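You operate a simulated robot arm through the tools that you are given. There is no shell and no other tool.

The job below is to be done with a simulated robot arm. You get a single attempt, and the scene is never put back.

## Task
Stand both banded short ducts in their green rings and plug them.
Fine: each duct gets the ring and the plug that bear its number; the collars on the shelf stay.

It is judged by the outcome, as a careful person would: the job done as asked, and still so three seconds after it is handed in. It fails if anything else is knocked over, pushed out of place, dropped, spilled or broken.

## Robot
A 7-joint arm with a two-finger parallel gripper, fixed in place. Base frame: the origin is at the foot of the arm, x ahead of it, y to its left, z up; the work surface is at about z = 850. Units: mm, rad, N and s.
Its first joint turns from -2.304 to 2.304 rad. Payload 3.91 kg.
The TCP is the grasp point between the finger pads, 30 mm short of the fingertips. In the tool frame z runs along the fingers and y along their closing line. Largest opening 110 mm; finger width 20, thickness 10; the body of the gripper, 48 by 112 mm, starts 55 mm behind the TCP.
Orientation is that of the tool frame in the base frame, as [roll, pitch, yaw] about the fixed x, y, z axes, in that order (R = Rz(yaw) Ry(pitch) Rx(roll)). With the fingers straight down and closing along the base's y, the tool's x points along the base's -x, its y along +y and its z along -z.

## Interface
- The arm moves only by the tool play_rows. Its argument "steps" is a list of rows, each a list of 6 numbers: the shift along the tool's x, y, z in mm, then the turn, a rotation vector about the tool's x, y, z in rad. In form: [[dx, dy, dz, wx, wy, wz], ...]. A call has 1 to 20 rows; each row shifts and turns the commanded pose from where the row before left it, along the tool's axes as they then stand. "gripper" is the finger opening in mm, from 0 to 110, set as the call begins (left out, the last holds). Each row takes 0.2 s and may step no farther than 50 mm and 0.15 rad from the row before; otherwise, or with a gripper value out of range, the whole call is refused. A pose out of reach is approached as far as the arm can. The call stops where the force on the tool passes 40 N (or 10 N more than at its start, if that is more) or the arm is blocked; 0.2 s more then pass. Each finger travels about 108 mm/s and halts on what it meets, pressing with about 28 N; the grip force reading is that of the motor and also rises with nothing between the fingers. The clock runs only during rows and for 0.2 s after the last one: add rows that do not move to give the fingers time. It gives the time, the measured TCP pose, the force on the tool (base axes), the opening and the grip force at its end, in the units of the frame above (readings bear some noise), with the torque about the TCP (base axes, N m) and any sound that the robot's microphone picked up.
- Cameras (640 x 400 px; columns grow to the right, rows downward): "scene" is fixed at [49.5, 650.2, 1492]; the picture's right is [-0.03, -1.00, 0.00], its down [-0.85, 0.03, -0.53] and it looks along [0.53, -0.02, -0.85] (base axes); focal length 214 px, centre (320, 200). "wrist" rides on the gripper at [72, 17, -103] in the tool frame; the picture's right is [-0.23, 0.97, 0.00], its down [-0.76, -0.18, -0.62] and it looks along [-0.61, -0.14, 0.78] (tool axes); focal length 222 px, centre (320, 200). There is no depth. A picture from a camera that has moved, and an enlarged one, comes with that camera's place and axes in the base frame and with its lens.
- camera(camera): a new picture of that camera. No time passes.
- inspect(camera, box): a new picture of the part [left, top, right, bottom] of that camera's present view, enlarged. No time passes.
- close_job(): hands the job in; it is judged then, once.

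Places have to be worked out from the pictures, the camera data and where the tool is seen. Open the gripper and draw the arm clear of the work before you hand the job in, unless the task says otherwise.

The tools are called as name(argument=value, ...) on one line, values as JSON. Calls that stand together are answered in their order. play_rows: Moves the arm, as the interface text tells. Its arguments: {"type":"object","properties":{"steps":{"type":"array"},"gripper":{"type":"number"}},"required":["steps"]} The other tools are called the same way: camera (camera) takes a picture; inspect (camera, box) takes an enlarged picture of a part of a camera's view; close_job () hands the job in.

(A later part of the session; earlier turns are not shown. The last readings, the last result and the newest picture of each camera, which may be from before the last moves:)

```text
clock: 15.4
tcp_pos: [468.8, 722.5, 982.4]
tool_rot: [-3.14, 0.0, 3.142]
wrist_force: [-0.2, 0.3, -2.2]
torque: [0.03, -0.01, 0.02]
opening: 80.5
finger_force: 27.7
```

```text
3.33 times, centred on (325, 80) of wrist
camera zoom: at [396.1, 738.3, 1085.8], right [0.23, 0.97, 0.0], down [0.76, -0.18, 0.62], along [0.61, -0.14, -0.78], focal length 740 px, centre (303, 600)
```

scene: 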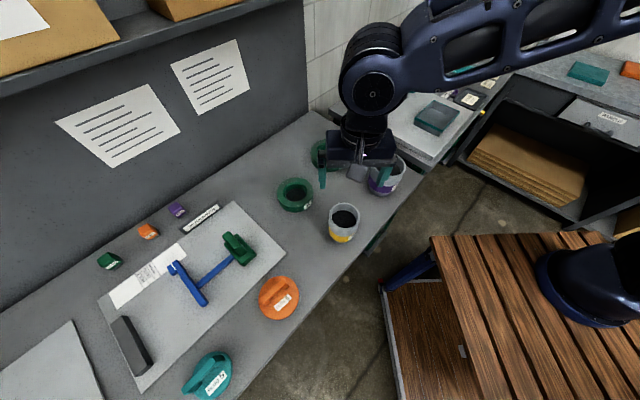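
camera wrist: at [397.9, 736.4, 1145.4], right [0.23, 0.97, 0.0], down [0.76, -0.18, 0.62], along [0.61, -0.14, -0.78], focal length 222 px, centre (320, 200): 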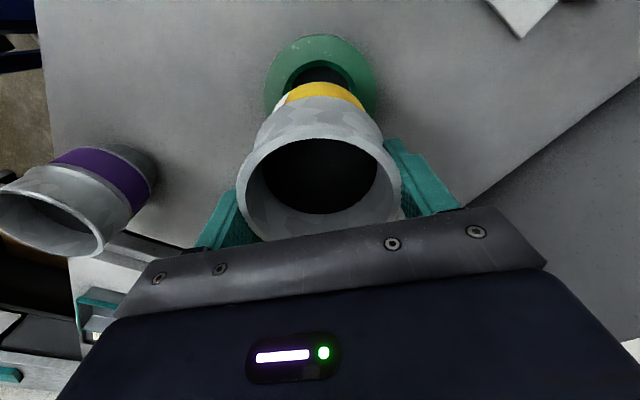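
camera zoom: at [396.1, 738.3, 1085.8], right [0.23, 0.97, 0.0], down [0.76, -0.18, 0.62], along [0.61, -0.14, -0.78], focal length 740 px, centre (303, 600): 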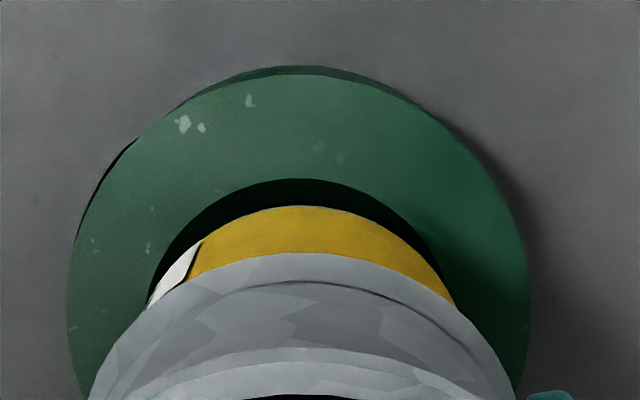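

No contact force with the spigot about 16 mm inside the mouth. I continue down, slowly near the bottom.

play_rows(steps=[[0, 0, 5, 0, 0, 0], [0, 0, 5, 0, 0, 0], [0, 0, 4, 0, 0, 0], [0, 0, 0, 0, 0, 0]])

inspect(camera="scene", box=[260, 150, 340, 230])

inspect(camera="wrist", box=[230, 20, 420, 140])

```text
clock: 16.4
tcp_pos: [468.1, 721.2, 967.7]
tool_rot: [-3.141, 0.0, -3.141]
wrist_force: [0.5, 0.2, -1.9]
torque: [0.0, -0.01, -0.01]
opening: 80.3
finger_force: 28.4
```

```text
5.00 times, centred on (300, 190) of scene
camera zoom: at [49.5, 650.2, 1492.0], right [-0.03, -1.0, 0.0], down [-0.85, 0.03, -0.53], along [0.53, -0.02, -0.85], focal length 1072 px, centre (420, 250)
```

zoom: 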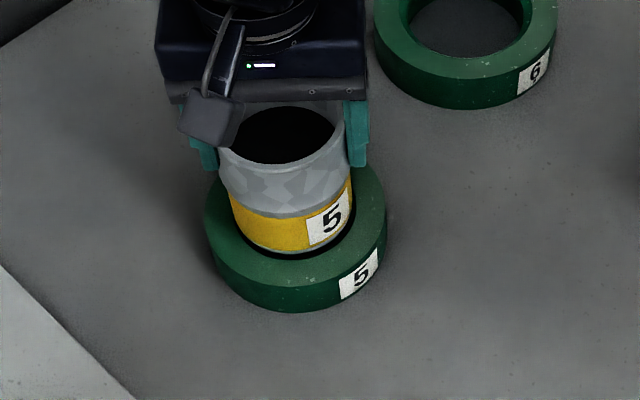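

```text
3.33 times, centred on (325, 80) of wrist
camera zoom: at [396.0, 738.2, 1072.0], right [0.23, 0.97, 0.0], down [0.76, -0.18, 0.62], along [0.61, -0.14, -0.78], focal length 740 px, centre (303, 600)
```

zoom: 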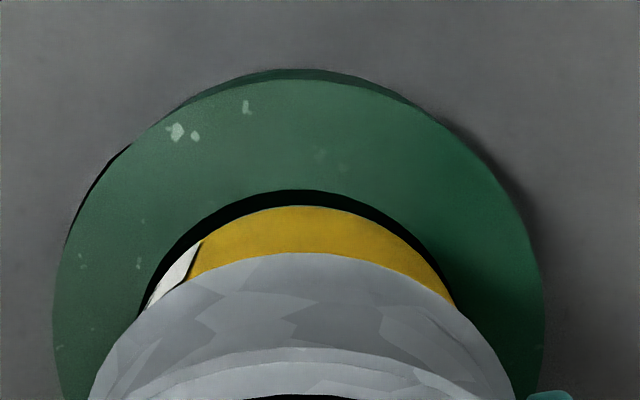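

Still no contact and the duct is concentric in the ring; about 6 mm remain to the bench. I lower with small steps.

play_rows(steps=[[0, 0, 2, 0, 0, 0], [0, 0, 2, 0, 0, 0], [0, 0, 1, 0, 0, 0], [0, 0, 0.5, 0, 0, 0], [0, 0, 0, 0, 0, 0]])

inspect(camera="scene", box=[260, 150, 340, 230])

```text
clock: 17.6
tcp_pos: [467.5, 722.8, 964.9]
tool_rot: [3.137, 0.001, -3.14]
wrist_force: [-0.3, 1.3, 32.8]
torque: [0.07, 0.14, 0.11]
opening: 80.1
finger_force: 27.6
```

```text
5.00 times, centred on (300, 190) of scene
camera zoom: at [49.5, 650.2, 1492.0], right [-0.03, -1.0, 0.0], down [-0.85, 0.03, -0.53], along [0.53, -0.02, -0.85], focal length 1072 px, centre (420, 250)
```

zoom: 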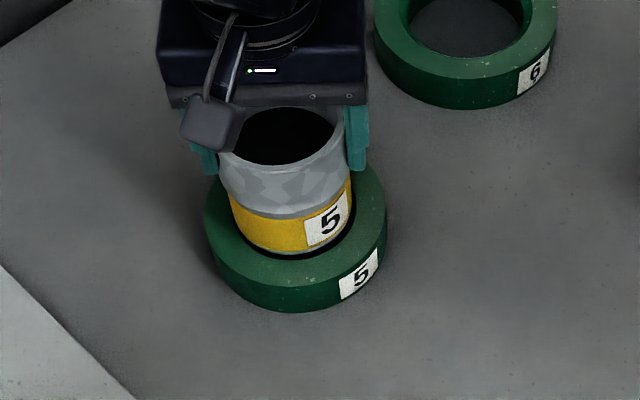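

Firm contact (33 N) at TCP z≈964, so the duct has bottomed out in the ring. I relieve the press by under a millimetre and open the fingers.

play_rows(steps=[[0, 0, -0.8, 0, 0, 0], [0, 0, 0, 0, 0, 0]])

play_rows(steps=[[0, 0, 0, 0, 0, 0], [0, 0, 0, 0, 0, 0], [0, 0, 0, 0, 0, 0]], gripper=108)

inspect(camera="scene", box=[260, 150, 340, 230])

camera(camera="wrist")

```text
clock: 18.2
tcp_pos: [468.4, 721.7, 964.6]
tool_rot: [3.141, 0.002, -3.141]
wrist_force: [0.7, 6.7, 34.2]
torque: [1.02, -0.18, 0.07]
opening: 80.1
finger_force: 27.9
```

```text
clock: 19.0
tcp_pos: [469.1, 721.5, 961.6]
tool_rot: [-3.138, -0.002, -3.141]
wrist_force: [0.2, 0.0, -0.1]
torque: [-0.02, 0.01, 0.03]
opening: 108.3
finger_force: 0.0
```

```text
5.00 times, centred on (300, 190) of scene
camera zoom: at [49.5, 650.2, 1492.0], right [-0.03, -1.0, 0.0], down [-0.85, 0.03, -0.53], along [0.53, -0.02, -0.85], focal length 1072 px, centre (420, 250)
```

zoom: 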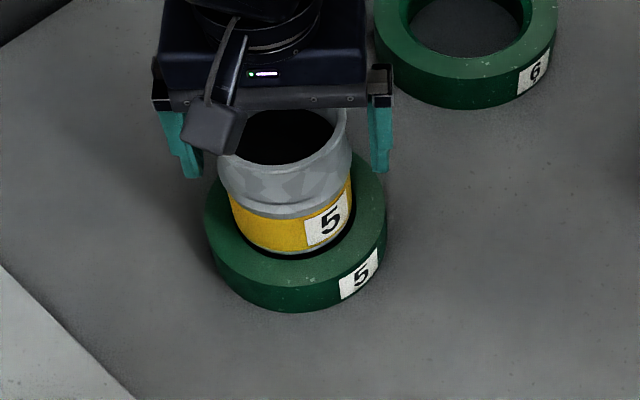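

```text
taken
camera wrist: at [396.1, 737.9, 1065.1], right [0.23, 0.97, 0.0], down [0.76, -0.18, 0.62], along [0.61, -0.14, -0.78], focal length 222 px, centre (320, 200)
```

wrist: 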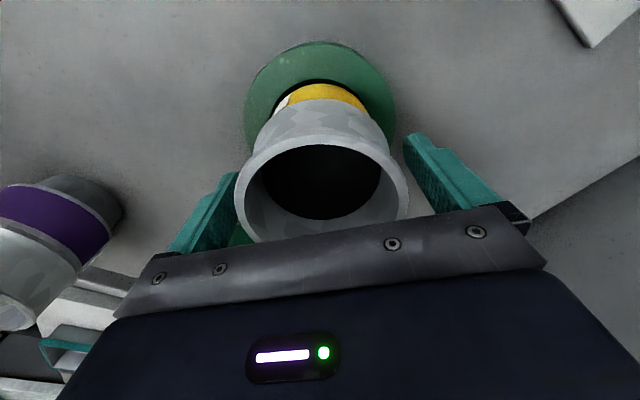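

The fingers are open and the duct stands upright in ring 5. I retreat straight up and check it.

play_rows(steps=[[0, 0, -10, 0, 0, 0], [0, 0, -20, 0, 0, 0], [0, 0, -40, 0, 0, 0], [0, 0, -40, 0, 0, 0], [0, 0, -40, 0, 0, 0], [0, 0, 0, 0, 0, 0]], gripper=110)

inspect(camera="wrist", box=[250, 30, 390, 170])

inspect(camera="scene", box=[260, 150, 340, 230])

```text
clock: 20.4
tcp_pos: [469.1, 721.4, 1114.9]
tool_rot: [-3.141, 0.0, -3.141]
wrist_force: [-0.3, 0.5, -0.3]
torque: [0.01, 0.01, 0.02]
opening: 110.0
finger_force: 0.0
```

```text
2.86 times, centred on (320, 100) of wrist
camera zoom: at [396.1, 738.7, 1218.0], right [0.23, 0.97, 0.0], down [0.76, -0.18, 0.62], along [0.61, -0.14, -0.78], focal length 635 px, centre (320, 486)
```

zoom: 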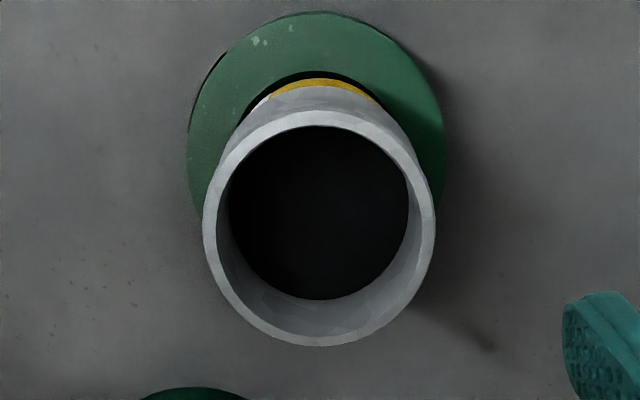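

```text
5.00 times, centred on (300, 190) of scene
camera zoom: at [49.5, 650.2, 1492.0], right [-0.03, -1.0, 0.0], down [-0.85, 0.03, -0.53], along [0.53, -0.02, -0.85], focal length 1072 px, centre (420, 250)
```

zoom: 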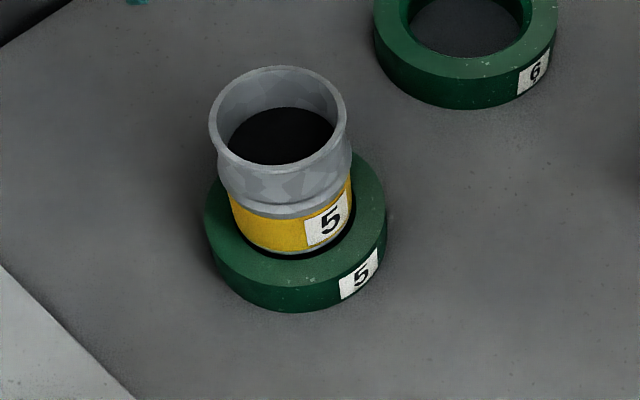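

Duct 5 stands concentric in ring 5 with its rim at z≈984. Now I move to hover over duct 6 for a precise measurement.

play_rows(steps=[[-4.44, -43.74, -2.3, 0, 0, 0], [-4.44, -43.74, -2.3, 0, 0, 0], [-4.44, -43.74, -2.3, 0, 0, 0], [-4.44, -43.74, -2.3, 0, 0, 0], [-4.44, -43.74, -2.3, 0, 0, 0], [-4.44, -43.74, -2.3, 0, 0, 0], [-4.44, -43.74, -2.3, 0, 0, 0], [0, 0, 0, 0, 0, 0], [0, 0, 0, 0, 0, 0]])

inspect(camera="wrist", box=[250, 30, 390, 170])

inspect(camera="scene", box=[340, 110, 440, 210])

```text
clock: 22.4
tcp_pos: [499.9, 416.1, 1129.3]
tool_rot: [-3.139, -0.001, 3.141]
wrist_force: [0.6, 0.2, -1.3]
torque: [-0.02, -0.02, 0.03]
opening: 110.1
finger_force: 0.0
```

```text
2.86 times, centred on (320, 100) of wrist
camera zoom: at [427.5, 432.5, 1233.2], right [0.23, 0.97, 0.0], down [0.76, -0.18, 0.62], along [0.61, -0.14, -0.78], focal length 635 px, centre (320, 486)
```

zoom: 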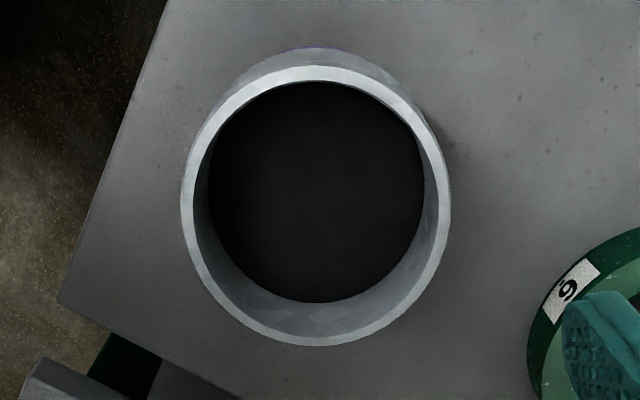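

```text
4.00 times, centred on (390, 160) of scene
camera zoom: at [49.5, 650.2, 1492.0], right [-0.03, -1.0, 0.0], down [-0.85, 0.03, -0.53], along [0.53, -0.02, -0.85], focal length 858 px, centre (40, 360)
```

zoom: 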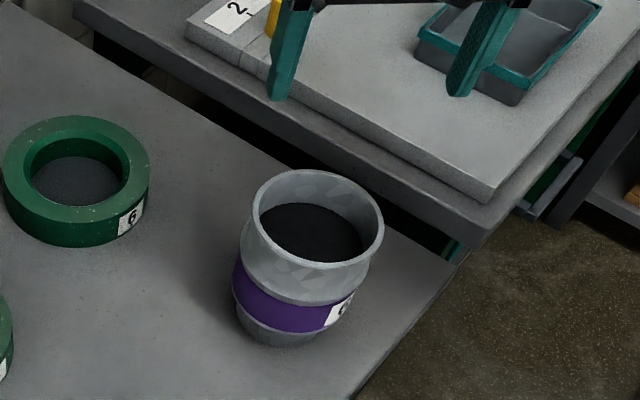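

Circle fit gives duct 6 about 101.8 wide, centred 1.3 mm to -x and 1.4 mm to -y of the TCP. I correct and go down to just above the rim, then check clearance.

play_rows(steps=[[1.3, -1.4, 30, 0, 0, 0], [0, 0, 40, 0, 0, 0], [0, 0, 30, 0, 0, 0], [0, 0, 8, 0, 0, 0], [0, 0, 0, 0, 0, 0], [0, 0, 0, 0, 0, 0]])

camera(camera="wrist")

inspect(camera="wrist", box=[200, 80, 450, 240])

inspect(camera="scene", box=[340, 110, 440, 210])

```text
clock: 23.8
tcp_pos: [498.3, 415.4, 1022.0]
tool_rot: [3.142, 0.001, 3.141]
wrist_force: [0.2, -0.9, 0.4]
torque: [0.02, -0.02, -0.01]
opening: 110.1
finger_force: 0.1
```

```text
taken
camera wrist: at [426.0, 431.0, 1125.8], right [0.23, 0.97, 0.0], down [0.76, -0.18, 0.62], along [0.61, -0.14, -0.78], focal length 222 px, centre (320, 200)
```

wrist: 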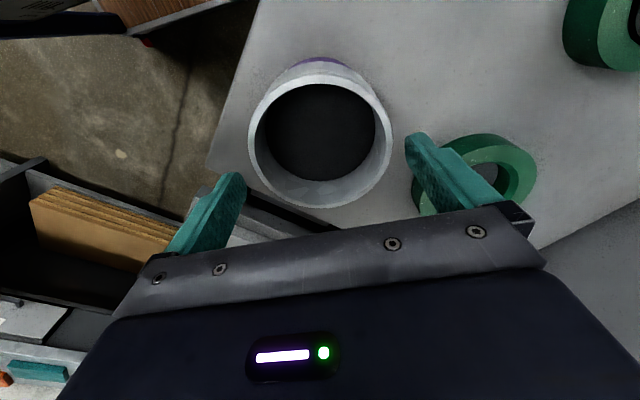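

```text
2.50 times, centred on (325, 160) of wrist
camera zoom: at [426.0, 431.0, 1125.8], right [0.23, 0.97, 0.0], down [0.76, -0.18, 0.62], along [0.61, -0.14, -0.78], focal length 555 px, centre (308, 300)
```

zoom: 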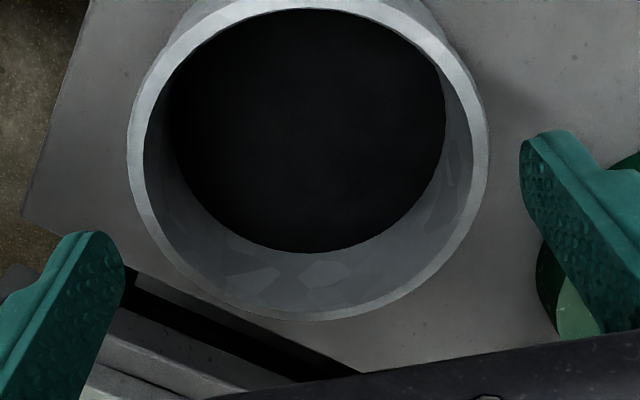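

```text
4.00 times, centred on (390, 160) of scene
camera zoom: at [49.5, 650.2, 1492.0], right [-0.03, -1.0, 0.0], down [-0.85, 0.03, -0.53], along [0.53, -0.02, -0.85], focal length 858 px, centre (40, 360)
```

zoom: 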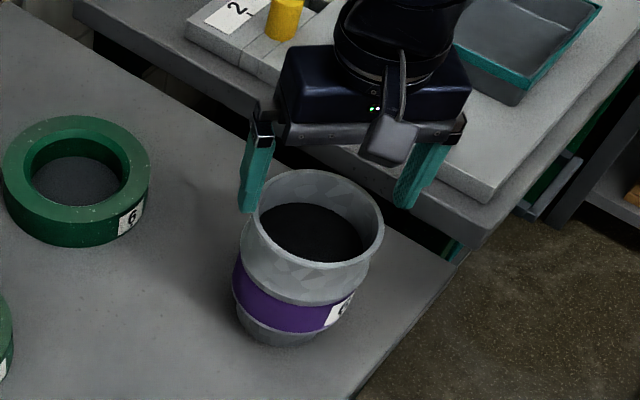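

The refreshed fit shows the duct within 0.4 mm in y, leaving about 4.5 mm clearance per side. I descend around the rim in small steps.

play_rows(steps=[[1, 0.4, 8, 0, 0, 0], [0, 0, 8, 0, 0, 0], [0, 0, 8, 0, 0, 0], [0, 0, 8, 0, 0, 0], [0, 0, 8, 0, 0, 0], [0, 0, 8, 0, 0, 0], [0, 0, 8, 0, 0, 0], [0, 0, 0, 0, 0, 0]])

camera(camera="wrist")

inspect(camera="scene", box=[340, 110, 440, 210])

```text
clock: 25.6
tcp_pos: [496.9, 415.3, 965.6]
tool_rot: [3.142, 0.0, 3.142]
wrist_force: [-0.6, 0.4, -0.2]
torque: [0.01, -0.01, 0.05]
opening: 110.3
finger_force: 0.2
```

```text
taken
camera wrist: at [424.6, 431.3, 1069.5], right [0.23, 0.97, 0.0], down [0.76, -0.18, 0.62], along [0.61, -0.14, -0.78], focal length 222 px, centre (320, 200)
```

wrist: 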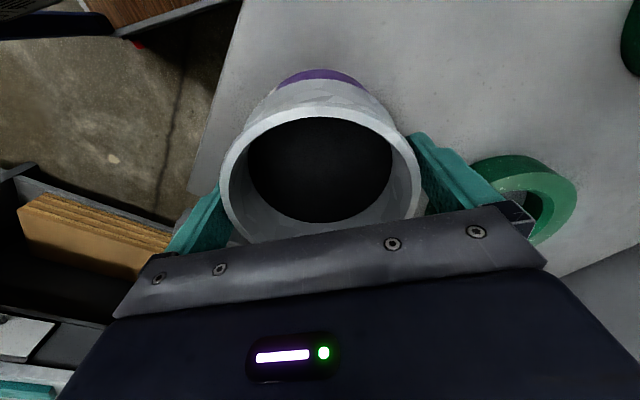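

```text
4.00 times, centred on (390, 160) of scene
camera zoom: at [49.5, 650.2, 1492.0], right [-0.03, -1.0, 0.0], down [-0.85, 0.03, -0.53], along [0.53, -0.02, -0.85], focal length 858 px, centre (40, 360)
```

zoom: 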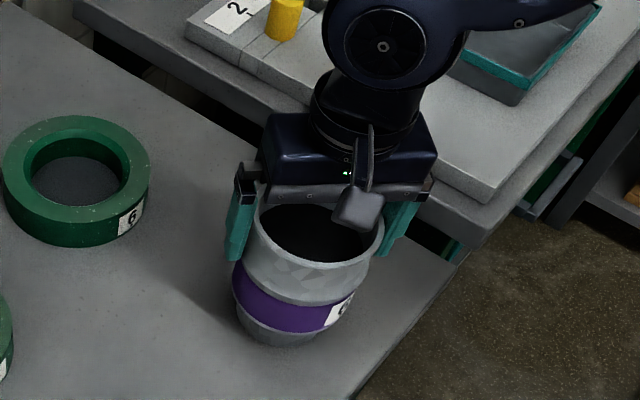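

The fingers passed the rim without contact. I close on duct 6 and hold for the fingers to settle.

play_rows(steps=[[0, 0, 0, 0, 0, 0], [0, 0, 0, 0, 0, 0], [0, 0, 0, 0, 0, 0], [0, 0, 0, 0, 0, 0]], gripper=80)

inspect(camera="wrist", box=[190, 50, 450, 250])

inspect(camera="scene", box=[340, 110, 440, 210])

```text
clock: 26.6
tcp_pos: [497.9, 414.7, 966.5]
tool_rot: [-3.141, 0.0, 3.141]
wrist_force: [-0.7, -1.7, -0.1]
torque: [-0.03, 0.0, 0.01]
opening: 99.9
finger_force: 27.9
```

```text
2.00 times, centred on (320, 150) of wrist
camera zoom: at [424.7, 431.3, 1069.5], right [0.23, 0.97, 0.0], down [0.76, -0.18, 0.62], along [0.61, -0.14, -0.78], focal length 444 px, centre (320, 300)
```

zoom: 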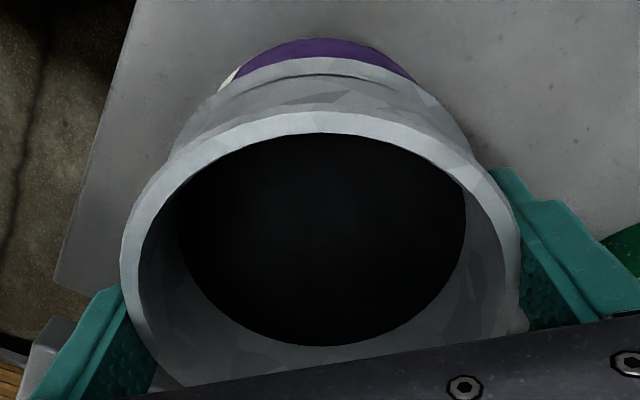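

```text
4.00 times, centred on (390, 160) of scene
camera zoom: at [49.5, 650.2, 1492.0], right [-0.03, -1.0, 0.0], down [-0.85, 0.03, -0.53], along [0.53, -0.02, -0.85], focal length 858 px, centre (40, 360)
```

zoom: 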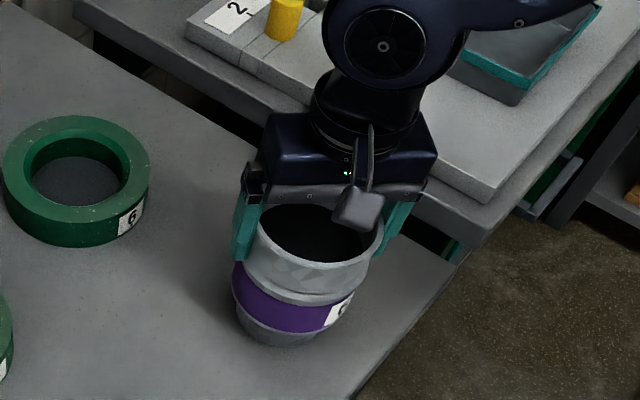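

Gripped at 99.9 mm with the duct axis essentially at the TCP. I lift it 80 mm and check.

play_rows(steps=[[0, 0, -5, 0, 0, 0], [0, 0, -10, 0, 0, 0], [0, 0, -20, 0, 0, 0], [0, 0, -25, 0, 0, 0], [0, 0, -20, 0, 0, 0], [0, 0, 0, 0, 0, 0]])

camera(camera="wrist")

inspect(camera="scene", box=[340, 90, 440, 210])

```text
clock: 28.0
tcp_pos: [497.0, 415.3, 1046.6]
tool_rot: [-3.141, 0.0, -3.142]
wrist_force: [-0.8, 0.2, -2.7]
torque: [0.03, 0.0, -0.05]
opening: 99.6
finger_force: 28.2
```

```text
taken
camera wrist: at [424.4, 431.3, 1149.2], right [0.23, 0.97, 0.0], down [0.76, -0.18, 0.62], along [0.61, -0.14, -0.78], focal length 222 px, centre (320, 200)
```

wrist: 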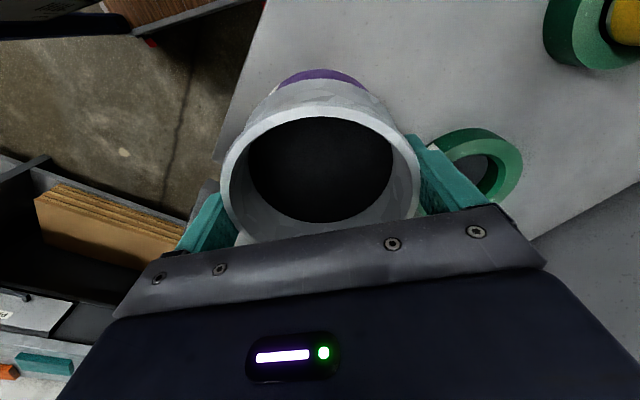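

```text
3.33 times, centred on (390, 150) of scene
camera zoom: at [49.5, 650.2, 1492.0], right [-0.03, -1.0, 0.0], down [-0.85, 0.03, -0.53], along [0.53, -0.02, -0.85], focal length 715 px, centre (87, 367)
```

zoom: 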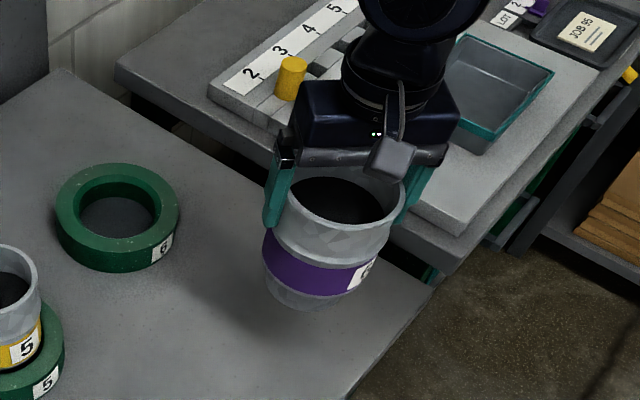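

Duct 6 hangs straight. I carry it over ring 6.

play_rows(steps=[[-25.58, 29.97, 0, 0, 0, 0], [-25.58, 29.97, 0, 0, 0, 0], [-25.58, 29.97, 0, 0, 0, 0], [-25.58, 29.97, 0, 0, 0, 0], [-25.58, 29.97, 0, 0, 0, 0], [-25.6, 29.95, 0, 0, 0, 0], [0, 0, 15, 0, 0, 0], [0, 0, 15, 0, 0, 0], [0, 0, 8, 0, 0, 0], [0, 0, 0, 0, 0, 0], [0, 0, 0, 0, 0, 0]])

camera(camera="wrist")

inspect(camera="wrist", box=[220, 10, 420, 140])

inspect(camera="scene", box=[290, 100, 370, 190])

```text
clock: 30.4
tcp_pos: [650.7, 596.1, 1007.2]
tool_rot: [3.141, 0.0, -3.141]
wrist_force: [-0.7, 0.7, -1.9]
torque: [-0.02, -0.01, 0.04]
opening: 99.6
finger_force: 27.8
```

```text
taken
camera wrist: at [578.3, 611.4, 1111.3], right [0.23, 0.97, 0.0], down [0.76, -0.18, 0.62], along [0.61, -0.14, -0.78], focal length 222 px, centre (320, 200)
```

wrist: 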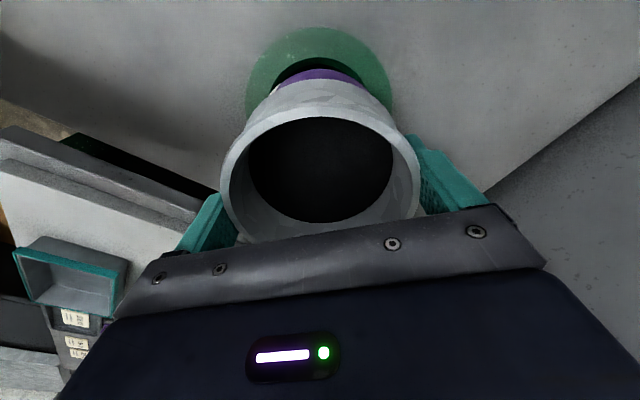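

```text
3.08 times, centred on (320, 75) of wrist
camera zoom: at [578.3, 611.4, 1111.3], right [0.23, 0.97, 0.0], down [0.76, -0.18, 0.62], along [0.61, -0.14, -0.78], focal length 684 px, centre (320, 585)
```

zoom: 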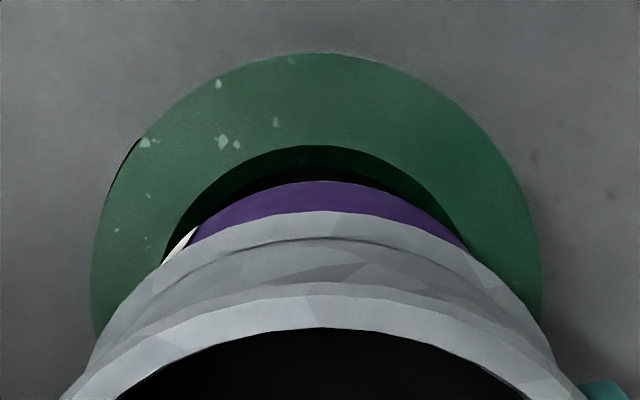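

```text
4.44 times, centred on (330, 145) of scene
camera zoom: at [49.5, 650.2, 1492.0], right [-0.03, -1.0, 0.0], down [-0.85, 0.03, -0.53], along [0.53, -0.02, -0.85], focal length 953 px, centre (276, 444)
```

zoom: 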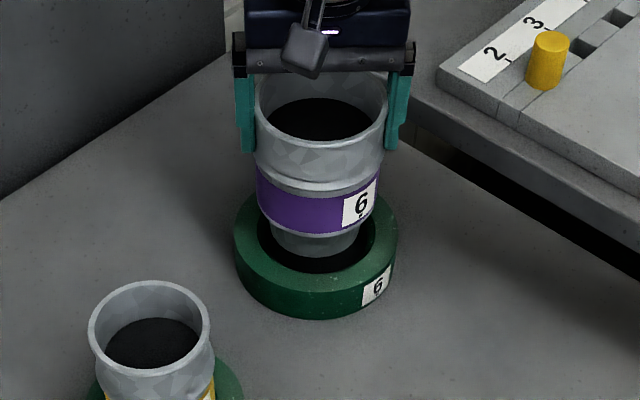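

The duct is concentric with ring 6 within about 1–2 mm. I nudge -1 mm in y and descend into the ring, watching forces.

play_rows(steps=[[0.5, -1, 0, 0, 0, 0], [0, 0, 5, 0, 0, 0], [0, 0, 5, 0, 0, 0], [0, 0, 5, 0, 0, 0], [0, 0, 5, 0, 0, 0], [0, 0, 5, 0, 0, 0], [0, 0, 0, 0, 0, 0]])

inspect(camera="wrist", box=[220, 10, 420, 140])

inspect(camera="scene", box=[290, 100, 370, 190])

```text
clock: 32.0
tcp_pos: [649.9, 593.4, 983.1]
tool_rot: [3.141, -0.002, 3.141]
wrist_force: [0.7, 0.1, -3.1]
torque: [0.01, -0.01, -0.03]
opening: 99.7
finger_force: 28.4
```

```text
3.08 times, centred on (320, 75) of wrist
camera zoom: at [577.9, 609.9, 1086.0], right [0.23, 0.97, 0.0], down [0.76, -0.18, 0.62], along [0.61, -0.14, -0.78], focal length 684 px, centre (320, 585)
```

zoom: 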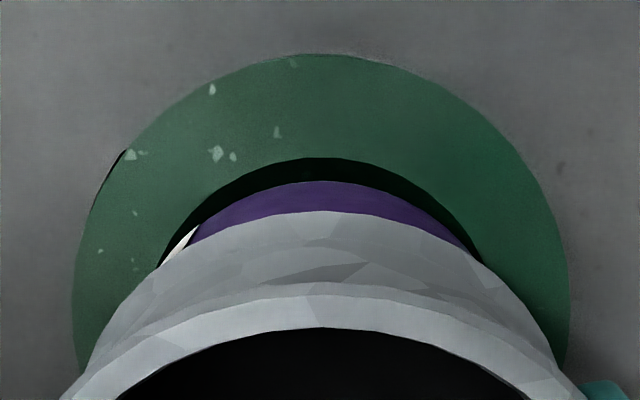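

```text
4.44 times, centred on (330, 145) of scene
camera zoom: at [49.5, 650.2, 1492.0], right [-0.03, -1.0, 0.0], down [-0.85, 0.03, -0.53], along [0.53, -0.02, -0.85], focal length 953 px, centre (276, 444)
```

zoom: 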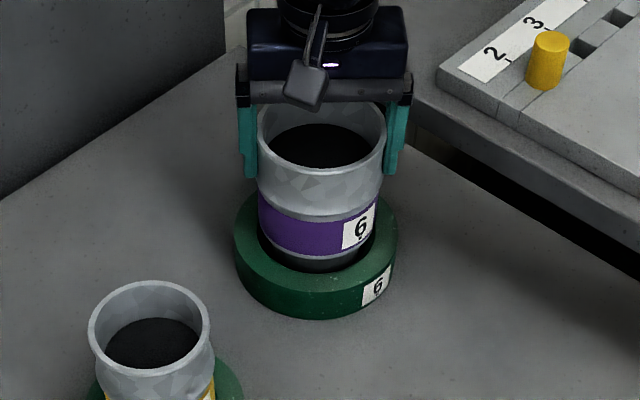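

No contact 19 mm deep, and the duct stays centred. I continue down with shrinking steps until it bottoms.

play_rows(steps=[[0, 0, 5, 0, 0, 0], [0, 0, 5, 0, 0, 0], [0, 0, 2, 0, 0, 0], [0, 0, 1.5, 0, 0, 0], [0, 0, 1, 0, 0, 0], [0, 0, 0, 0, 0, 0]])

inspect(camera="scene", box=[290, 100, 370, 190])

```text
clock: 33.4
tcp_pos: [650.3, 593.4, 969.0]
tool_rot: [3.14, 0.002, -3.141]
wrist_force: [1.1, 0.3, 16.7]
torque: [-0.1, -0.12, 0.21]
opening: 99.1
finger_force: 27.9
```

```text
4.44 times, centred on (330, 145) of scene
camera zoom: at [49.5, 650.2, 1492.0], right [-0.03, -1.0, 0.0], down [-0.85, 0.03, -0.53], along [0.53, -0.02, -0.85], focal length 953 px, centre (276, 444)
```

zoom: 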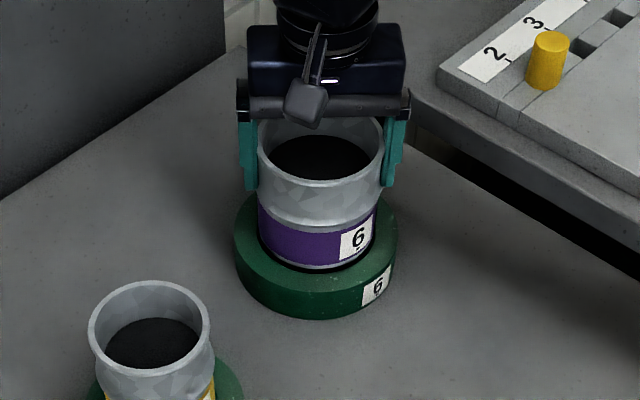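

Contact at 17–19 N at the same relative depth as duct 5, so it's seated. I relieve slightly, open, and retreat upward.

play_rows(steps=[[0, 0, -0.5, 0, 0, 0], [0, 0, 0, 0, 0, 0]])

play_rows(steps=[[0, 0, 0, 0, 0, 0], [0, 0, 0, 0, 0, 0], [0, 0, 0, 0, 0, 0]], gripper=110)

inspect(camera="scene", box=[290, 100, 370, 190])

inspect(camera="wrist", box=[190, 50, 450, 250])

```text
clock: 34.0
tcp_pos: [649.8, 594.0, 969.4]
tool_rot: [3.139, 0.001, 3.141]
wrist_force: [2.7, 0.5, 14.5]
torque: [0.01, -0.19, 0.18]
opening: 98.9
finger_force: 28.3
```

```text
clock: 34.8
tcp_pos: [650.0, 594.3, 967.8]
tool_rot: [3.141, 0.0, 3.142]
wrist_force: [-0.2, 0.6, 0.1]
torque: [0.04, 0.01, 0.01]
opening: 109.8
finger_force: 0.1
```

```text
4.44 times, centred on (330, 145) of scene
camera zoom: at [49.5, 650.2, 1492.0], right [-0.03, -1.0, 0.0], down [-0.85, 0.03, -0.53], along [0.53, -0.02, -0.85], focal length 953 px, centre (276, 444)
```

zoom: 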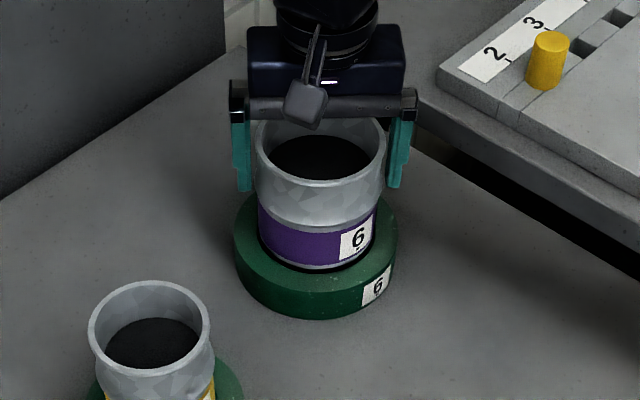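

```text
2.00 times, centred on (320, 150) of wrist
camera zoom: at [577.7, 610.1, 1072.1], right [0.23, 0.97, 0.0], down [0.76, -0.18, 0.62], along [0.61, -0.14, -0.78], focal length 444 px, centre (320, 300)
```

zoom: 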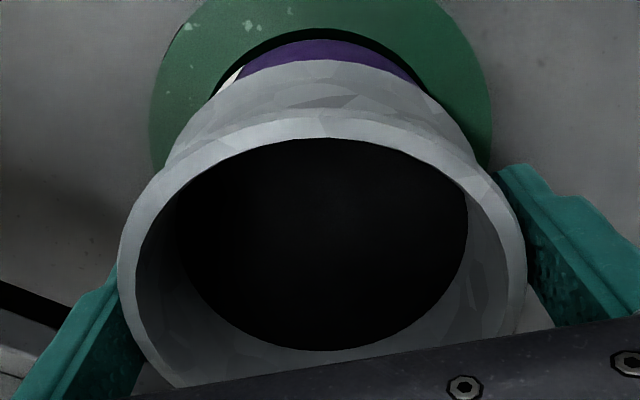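

Duct 6 stands free in ring 6 with clearance on both fingers. I retreat straight up.

play_rows(steps=[[0, 0, -6, 0, 0, 0], [0, 0, -10, 0, 0, 0], [0, 0, -14, 0, 0, 0], [0, 0, -30, 0, 0, 0], [0, 0, -40, 0, 0, 0], [0, 0, -50, 0, 0, 0], [0, 0, 0, 0, 0, 0], [0, 0, 0, 0, 0, 0]])

inspect(camera="wrist", box=[250, 20, 390, 160])

camera(camera="scene")

```text
clock: 36.6
tcp_pos: [651.0, 593.6, 1118.4]
tool_rot: [-3.141, 0.0, -3.14]
wrist_force: [0.6, 0.0, 0.7]
torque: [-0.02, -0.01, 0.01]
opening: 110.3
finger_force: 0.1
```

```text
2.86 times, centred on (320, 90) of wrist
camera zoom: at [578.5, 609.9, 1223.0], right [0.23, 0.97, 0.0], down [0.76, -0.18, 0.62], along [0.61, -0.14, -0.78], focal length 635 px, centre (320, 514)
```

zoom: 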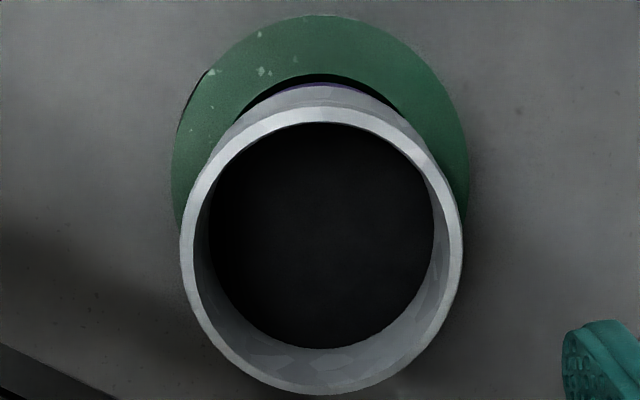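

```text
taken
```

scene: 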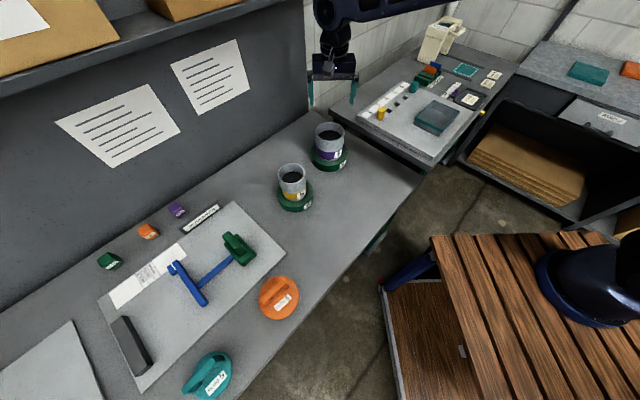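

Both ducts are seated in their rings (duct 6 axis ≈ (650.3,594.7), duct 5 axis ≈ (466.8,722.7)). Next I fly at safe height to view the orange plug 6 from above.

play_rows(steps=[[42.75, 13.6, 1.6, 0, 0, 0], [42.75, 13.6, 1.6, 0, 0, 0], [42.75, 13.6, 1.6, 0, 0, 0], [42.75, 13.6, 1.6, 0, 0, 0], [42.75, 13.6, 1.6, 0, 0, 0], [42.75, 13.6, 1.6, 0, 0, 0], [42.75, 13.6, 1.6, 0, 0, 0], [42.75, 13.6, 1.6, 0, 0, 0], [42.75, 13.6, 1.6, 0, 0, 0], [42.75, 13.6, 1.6, 0, 0, 0], [42.75, 13.6, 1.6, 0, 0, 0], [42.75, 13.6, 1.4, 0, 0, 0], [0, 0, 0, 0, 0, 0], [0, 0, 0, 0, 0, 0]])

camera(camera="wrist")

inspect(camera="wrist", box=[250, 20, 390, 150])

camera(camera="scene")

```text
clock: 39.6
tcp_pos: [136.9, 756.4, 1100.2]
tool_rot: [3.141, 0.0, -3.141]
wrist_force: [0.9, -0.4, -0.8]
torque: [0.0, 0.03, -0.04]
opening: 110.3
finger_force: 0.0
```

```text
taken
camera wrist: at [63.8, 773.2, 1202.9], right [0.23, 0.97, 0.0], down [0.76, -0.18, 0.62], along [0.61, -0.14, -0.78], focal length 222 px, centre (320, 200)
```

wrist: 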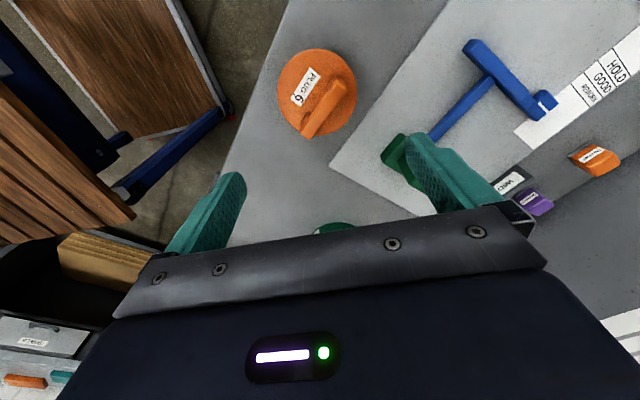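

```text
3.08 times, centred on (320, 85) of wrist
camera zoom: at [63.8, 773.2, 1202.9], right [0.23, 0.97, 0.0], down [0.76, -0.18, 0.62], along [0.61, -0.14, -0.78], focal length 684 px, centre (320, 554)
```

zoom: 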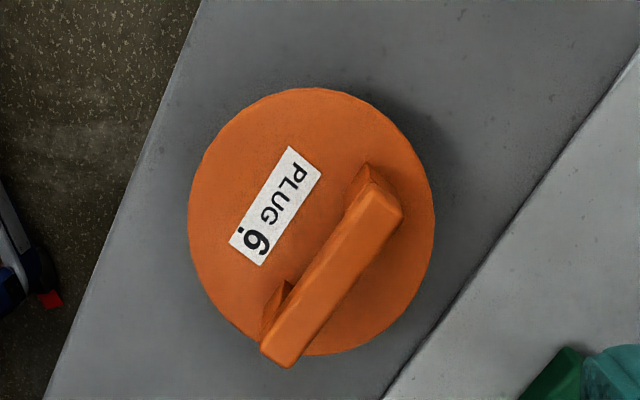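

```text
taken
```

scene: 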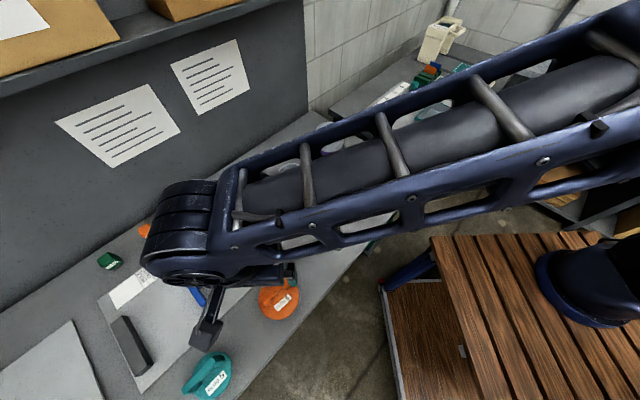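

I have plug 6's disc centred near (138,754) with a bar handle at about -48° in plan. I turn the tool about its axis by +0.838 rad so the fingers close across the bar, and re-measure.

play_rows(steps=[[0, 0, 0, 0, 0, 0.1397], [0, 0, 0, 0, 0, 0.1397], [0, 0, 0, 0, 0, 0.1397], [0, 0, 0, 0, 0, 0.1397], [0, 0, 0, 0, 0, 0.1397], [0, 0, 0, 0, 0, 0.1395], [0, 0, 0, 0, 0, 0], [0, 0, 0, 0, 0, 0]])

camera(camera="wrist")

inspect(camera="wrist", box=[250, 20, 390, 150])

camera(camera="scene")

```text
clock: 41.4
tcp_pos: [137.2, 756.9, 1099.3]
tool_rot: [3.14, 0.001, 2.305]
wrist_force: [-0.3, 0.2, -0.1]
torque: [-0.01, -0.03, 0.03]
opening: 109.9
finger_force: 0.1
```

```text
taken
camera wrist: at [100.6, 821.6, 1203.3], right [0.88, 0.48, 0.0], down [0.38, -0.69, 0.62], along [0.3, -0.55, -0.78], focal length 222 px, centre (320, 200)
```

wrist: 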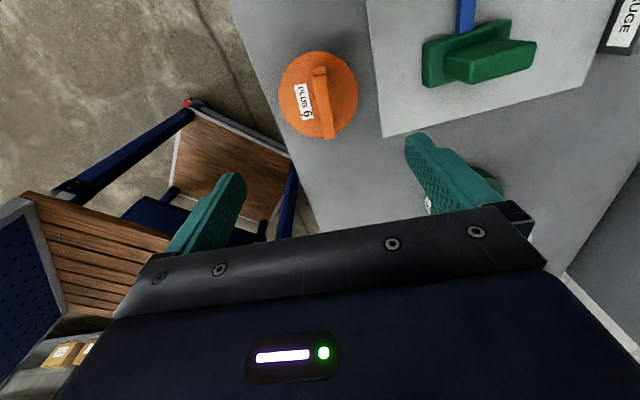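

```text
3.08 times, centred on (320, 85) of wrist
camera zoom: at [100.6, 821.6, 1203.3], right [0.88, 0.48, 0.0], down [0.38, -0.69, 0.62], along [0.3, -0.55, -0.78], focal length 684 px, centre (320, 554)
```

zoom: 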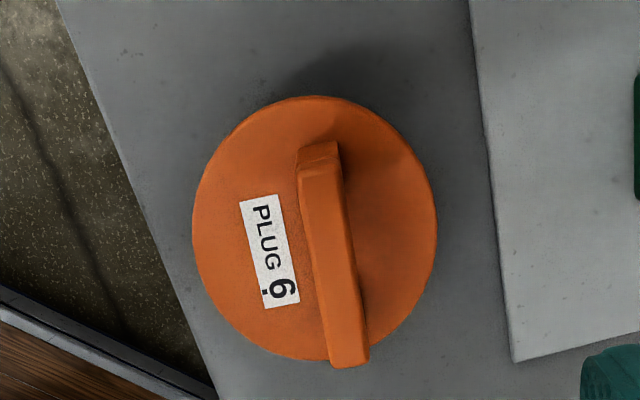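

```text
taken
```

scene: 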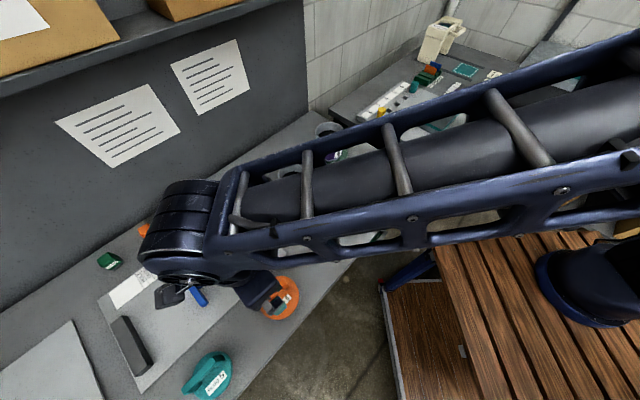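

The rotation went through. The bar handle sits about 8 mm off the disc centre (away from the label) and about 4° off my finger axis; I correct yaw, centre on the bar, narrow the opening to 60 and descend to z≈1000 for a closer look.

play_rows(steps=[[0, 0, 0, 0, 0, 0.0765], [-3.5, 5.7, 20, 0, 0, 0], [0, 0, 40, 0, 0, 0], [0, 0, 40, 0, 0, 0], [0, 0, 0, 0, 0, 0], [0, 0, 0, 0, 0, 0]], gripper=60)

camera(camera="wrist")

inspect(camera="wrist", box=[230, 50, 420, 210])

inspect(camera="scene", box=[220, 240, 320, 340])

```text
clock: 42.8
tcp_pos: [142.9, 758.0, 999.5]
tool_rot: [-3.141, 0.001, 2.227]
wrist_force: [0.1, 0.2, -0.3]
torque: [0.0, 0.02, 0.02]
opening: 60.1
finger_force: 0.2
```

```text
taken
camera wrist: at [112.3, 824.7, 1103.2], right [0.91, 0.41, 0.0], down [0.32, -0.71, 0.62], along [0.26, -0.57, -0.78], focal length 222 px, centre (320, 200)
```

wrist: 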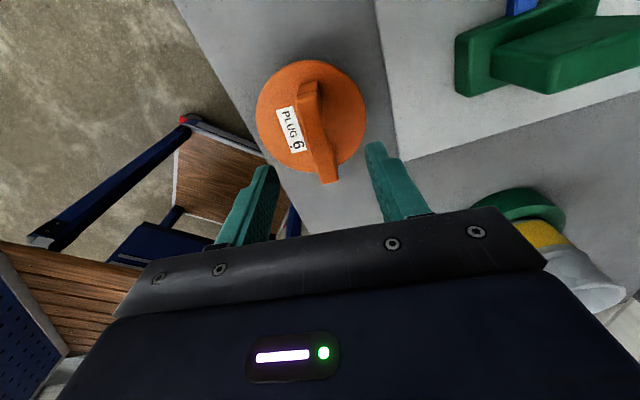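

```text
2.50 times, centred on (325, 130) of wrist
camera zoom: at [112.3, 824.7, 1103.2], right [0.91, 0.41, 0.0], down [0.32, -0.71, 0.62], along [0.26, -0.57, -0.78], focal length 555 px, centre (308, 375)
```

zoom: 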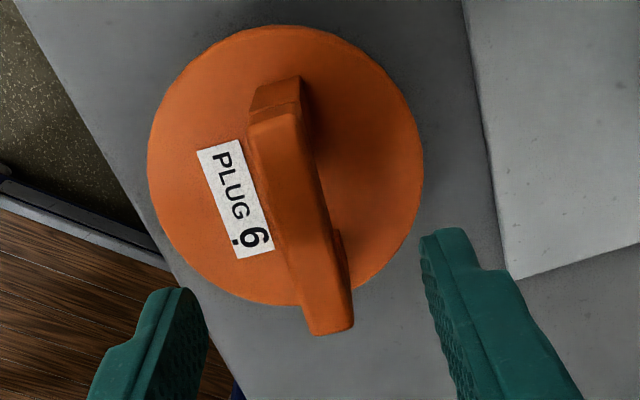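

```text
4.00 times, centred on (270, 290) of scene
camera zoom: at [49.5, 650.2, 1492.0], right [-0.03, -1.0, 0.0], down [-0.85, 0.03, -0.53], along [0.53, -0.02, -0.85], focal length 858 px, centre (520, -160)
```

zoom: 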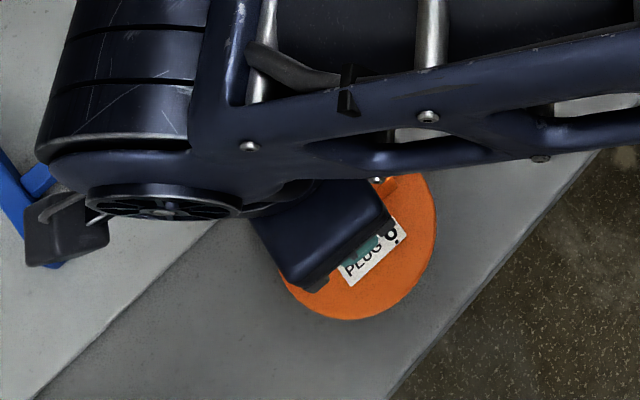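

View 3 confirms the bar is aligned and centred (within 0.5 mm), bar top z≈943 and disc top z≈893. I descend to TCP z≈930 with the fingers straddling the bar.

play_rows(steps=[[0, -0.4, 20, 0, 0, 0], [0, 0, 20, 0, 0, 0], [0, 0, 12, 0, 0, 0], [0, 0, 10, 0, 0, 0], [0, 0, 8, 0, 0, 0], [0, 0, 0, 0, 0, 0]])

camera(camera="wrist")

inspect(camera="wrist", box=[200, 60, 440, 240])

```text
clock: 44.2
tcp_pos: [142.4, 757.4, 929.0]
tool_rot: [-3.141, -0.002, 2.227]
wrist_force: [0.4, 0.3, -0.3]
torque: [-0.02, 0.01, 0.02]
opening: 60.1
finger_force: 0.1
```

```text
taken
camera wrist: at [112.2, 824.6, 1032.6], right [0.91, 0.41, 0.0], down [0.32, -0.71, 0.62], along [0.26, -0.57, -0.78], focal length 222 px, centre (320, 200)
```

wrist: 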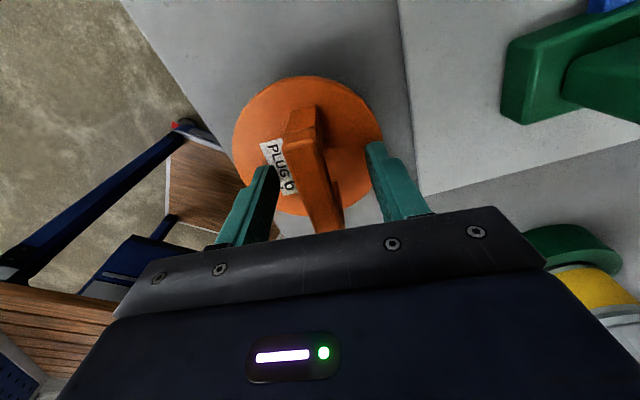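

```text
2.22 times, centred on (320, 150) of wrist
camera zoom: at [112.2, 824.6, 1032.6], right [0.91, 0.41, 0.0], down [0.32, -0.71, 0.62], along [0.26, -0.57, -0.78], focal length 494 px, centre (320, 311)
```

zoom: 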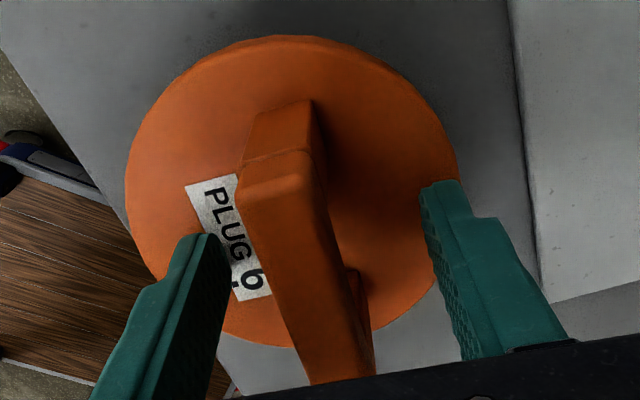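

The bar lies midway between the fingers, aligned with them. I close on it.

play_rows(steps=[[0, 0, 0, 0, 0, 0], [0, 0, 0, 0, 0, 0], [0, 0, 0, 0, 0, 0], [0, 0, 0, 0, 0, 0], [0, 0, 0, 0, 0, 0]], gripper=2)

inspect(camera="wrist", box=[200, 60, 440, 240])

inspect(camera="scene", box=[220, 240, 320, 340])

```text
clock: 45.4
tcp_pos: [143.2, 757.8, 929.4]
tool_rot: [-3.141, 0.0, 2.228]
wrist_force: [-0.1, 0.3, 1.3]
torque: [0.0, 0.02, 0.0]
opening: 15.3
finger_force: 28.0
```

```text
2.22 times, centred on (320, 150) of wrist
camera zoom: at [112.1, 824.7, 1032.7], right [0.91, 0.41, 0.0], down [0.32, -0.71, 0.62], along [0.26, -0.57, -0.78], focal length 494 px, centre (320, 311)
```

zoom: 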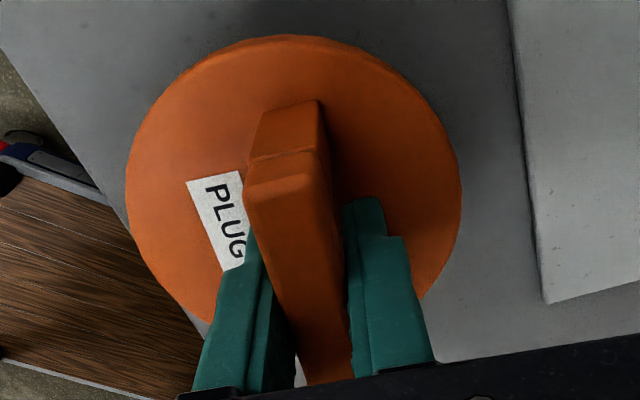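

```text
4.00 times, centred on (270, 290) of scene
camera zoom: at [49.5, 650.2, 1492.0], right [-0.03, -1.0, 0.0], down [-0.85, 0.03, -0.53], along [0.53, -0.02, -0.85], focal length 858 px, centre (520, -160)
```

zoom: 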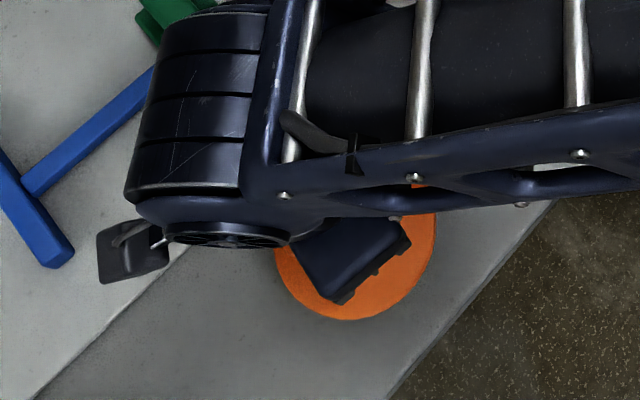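

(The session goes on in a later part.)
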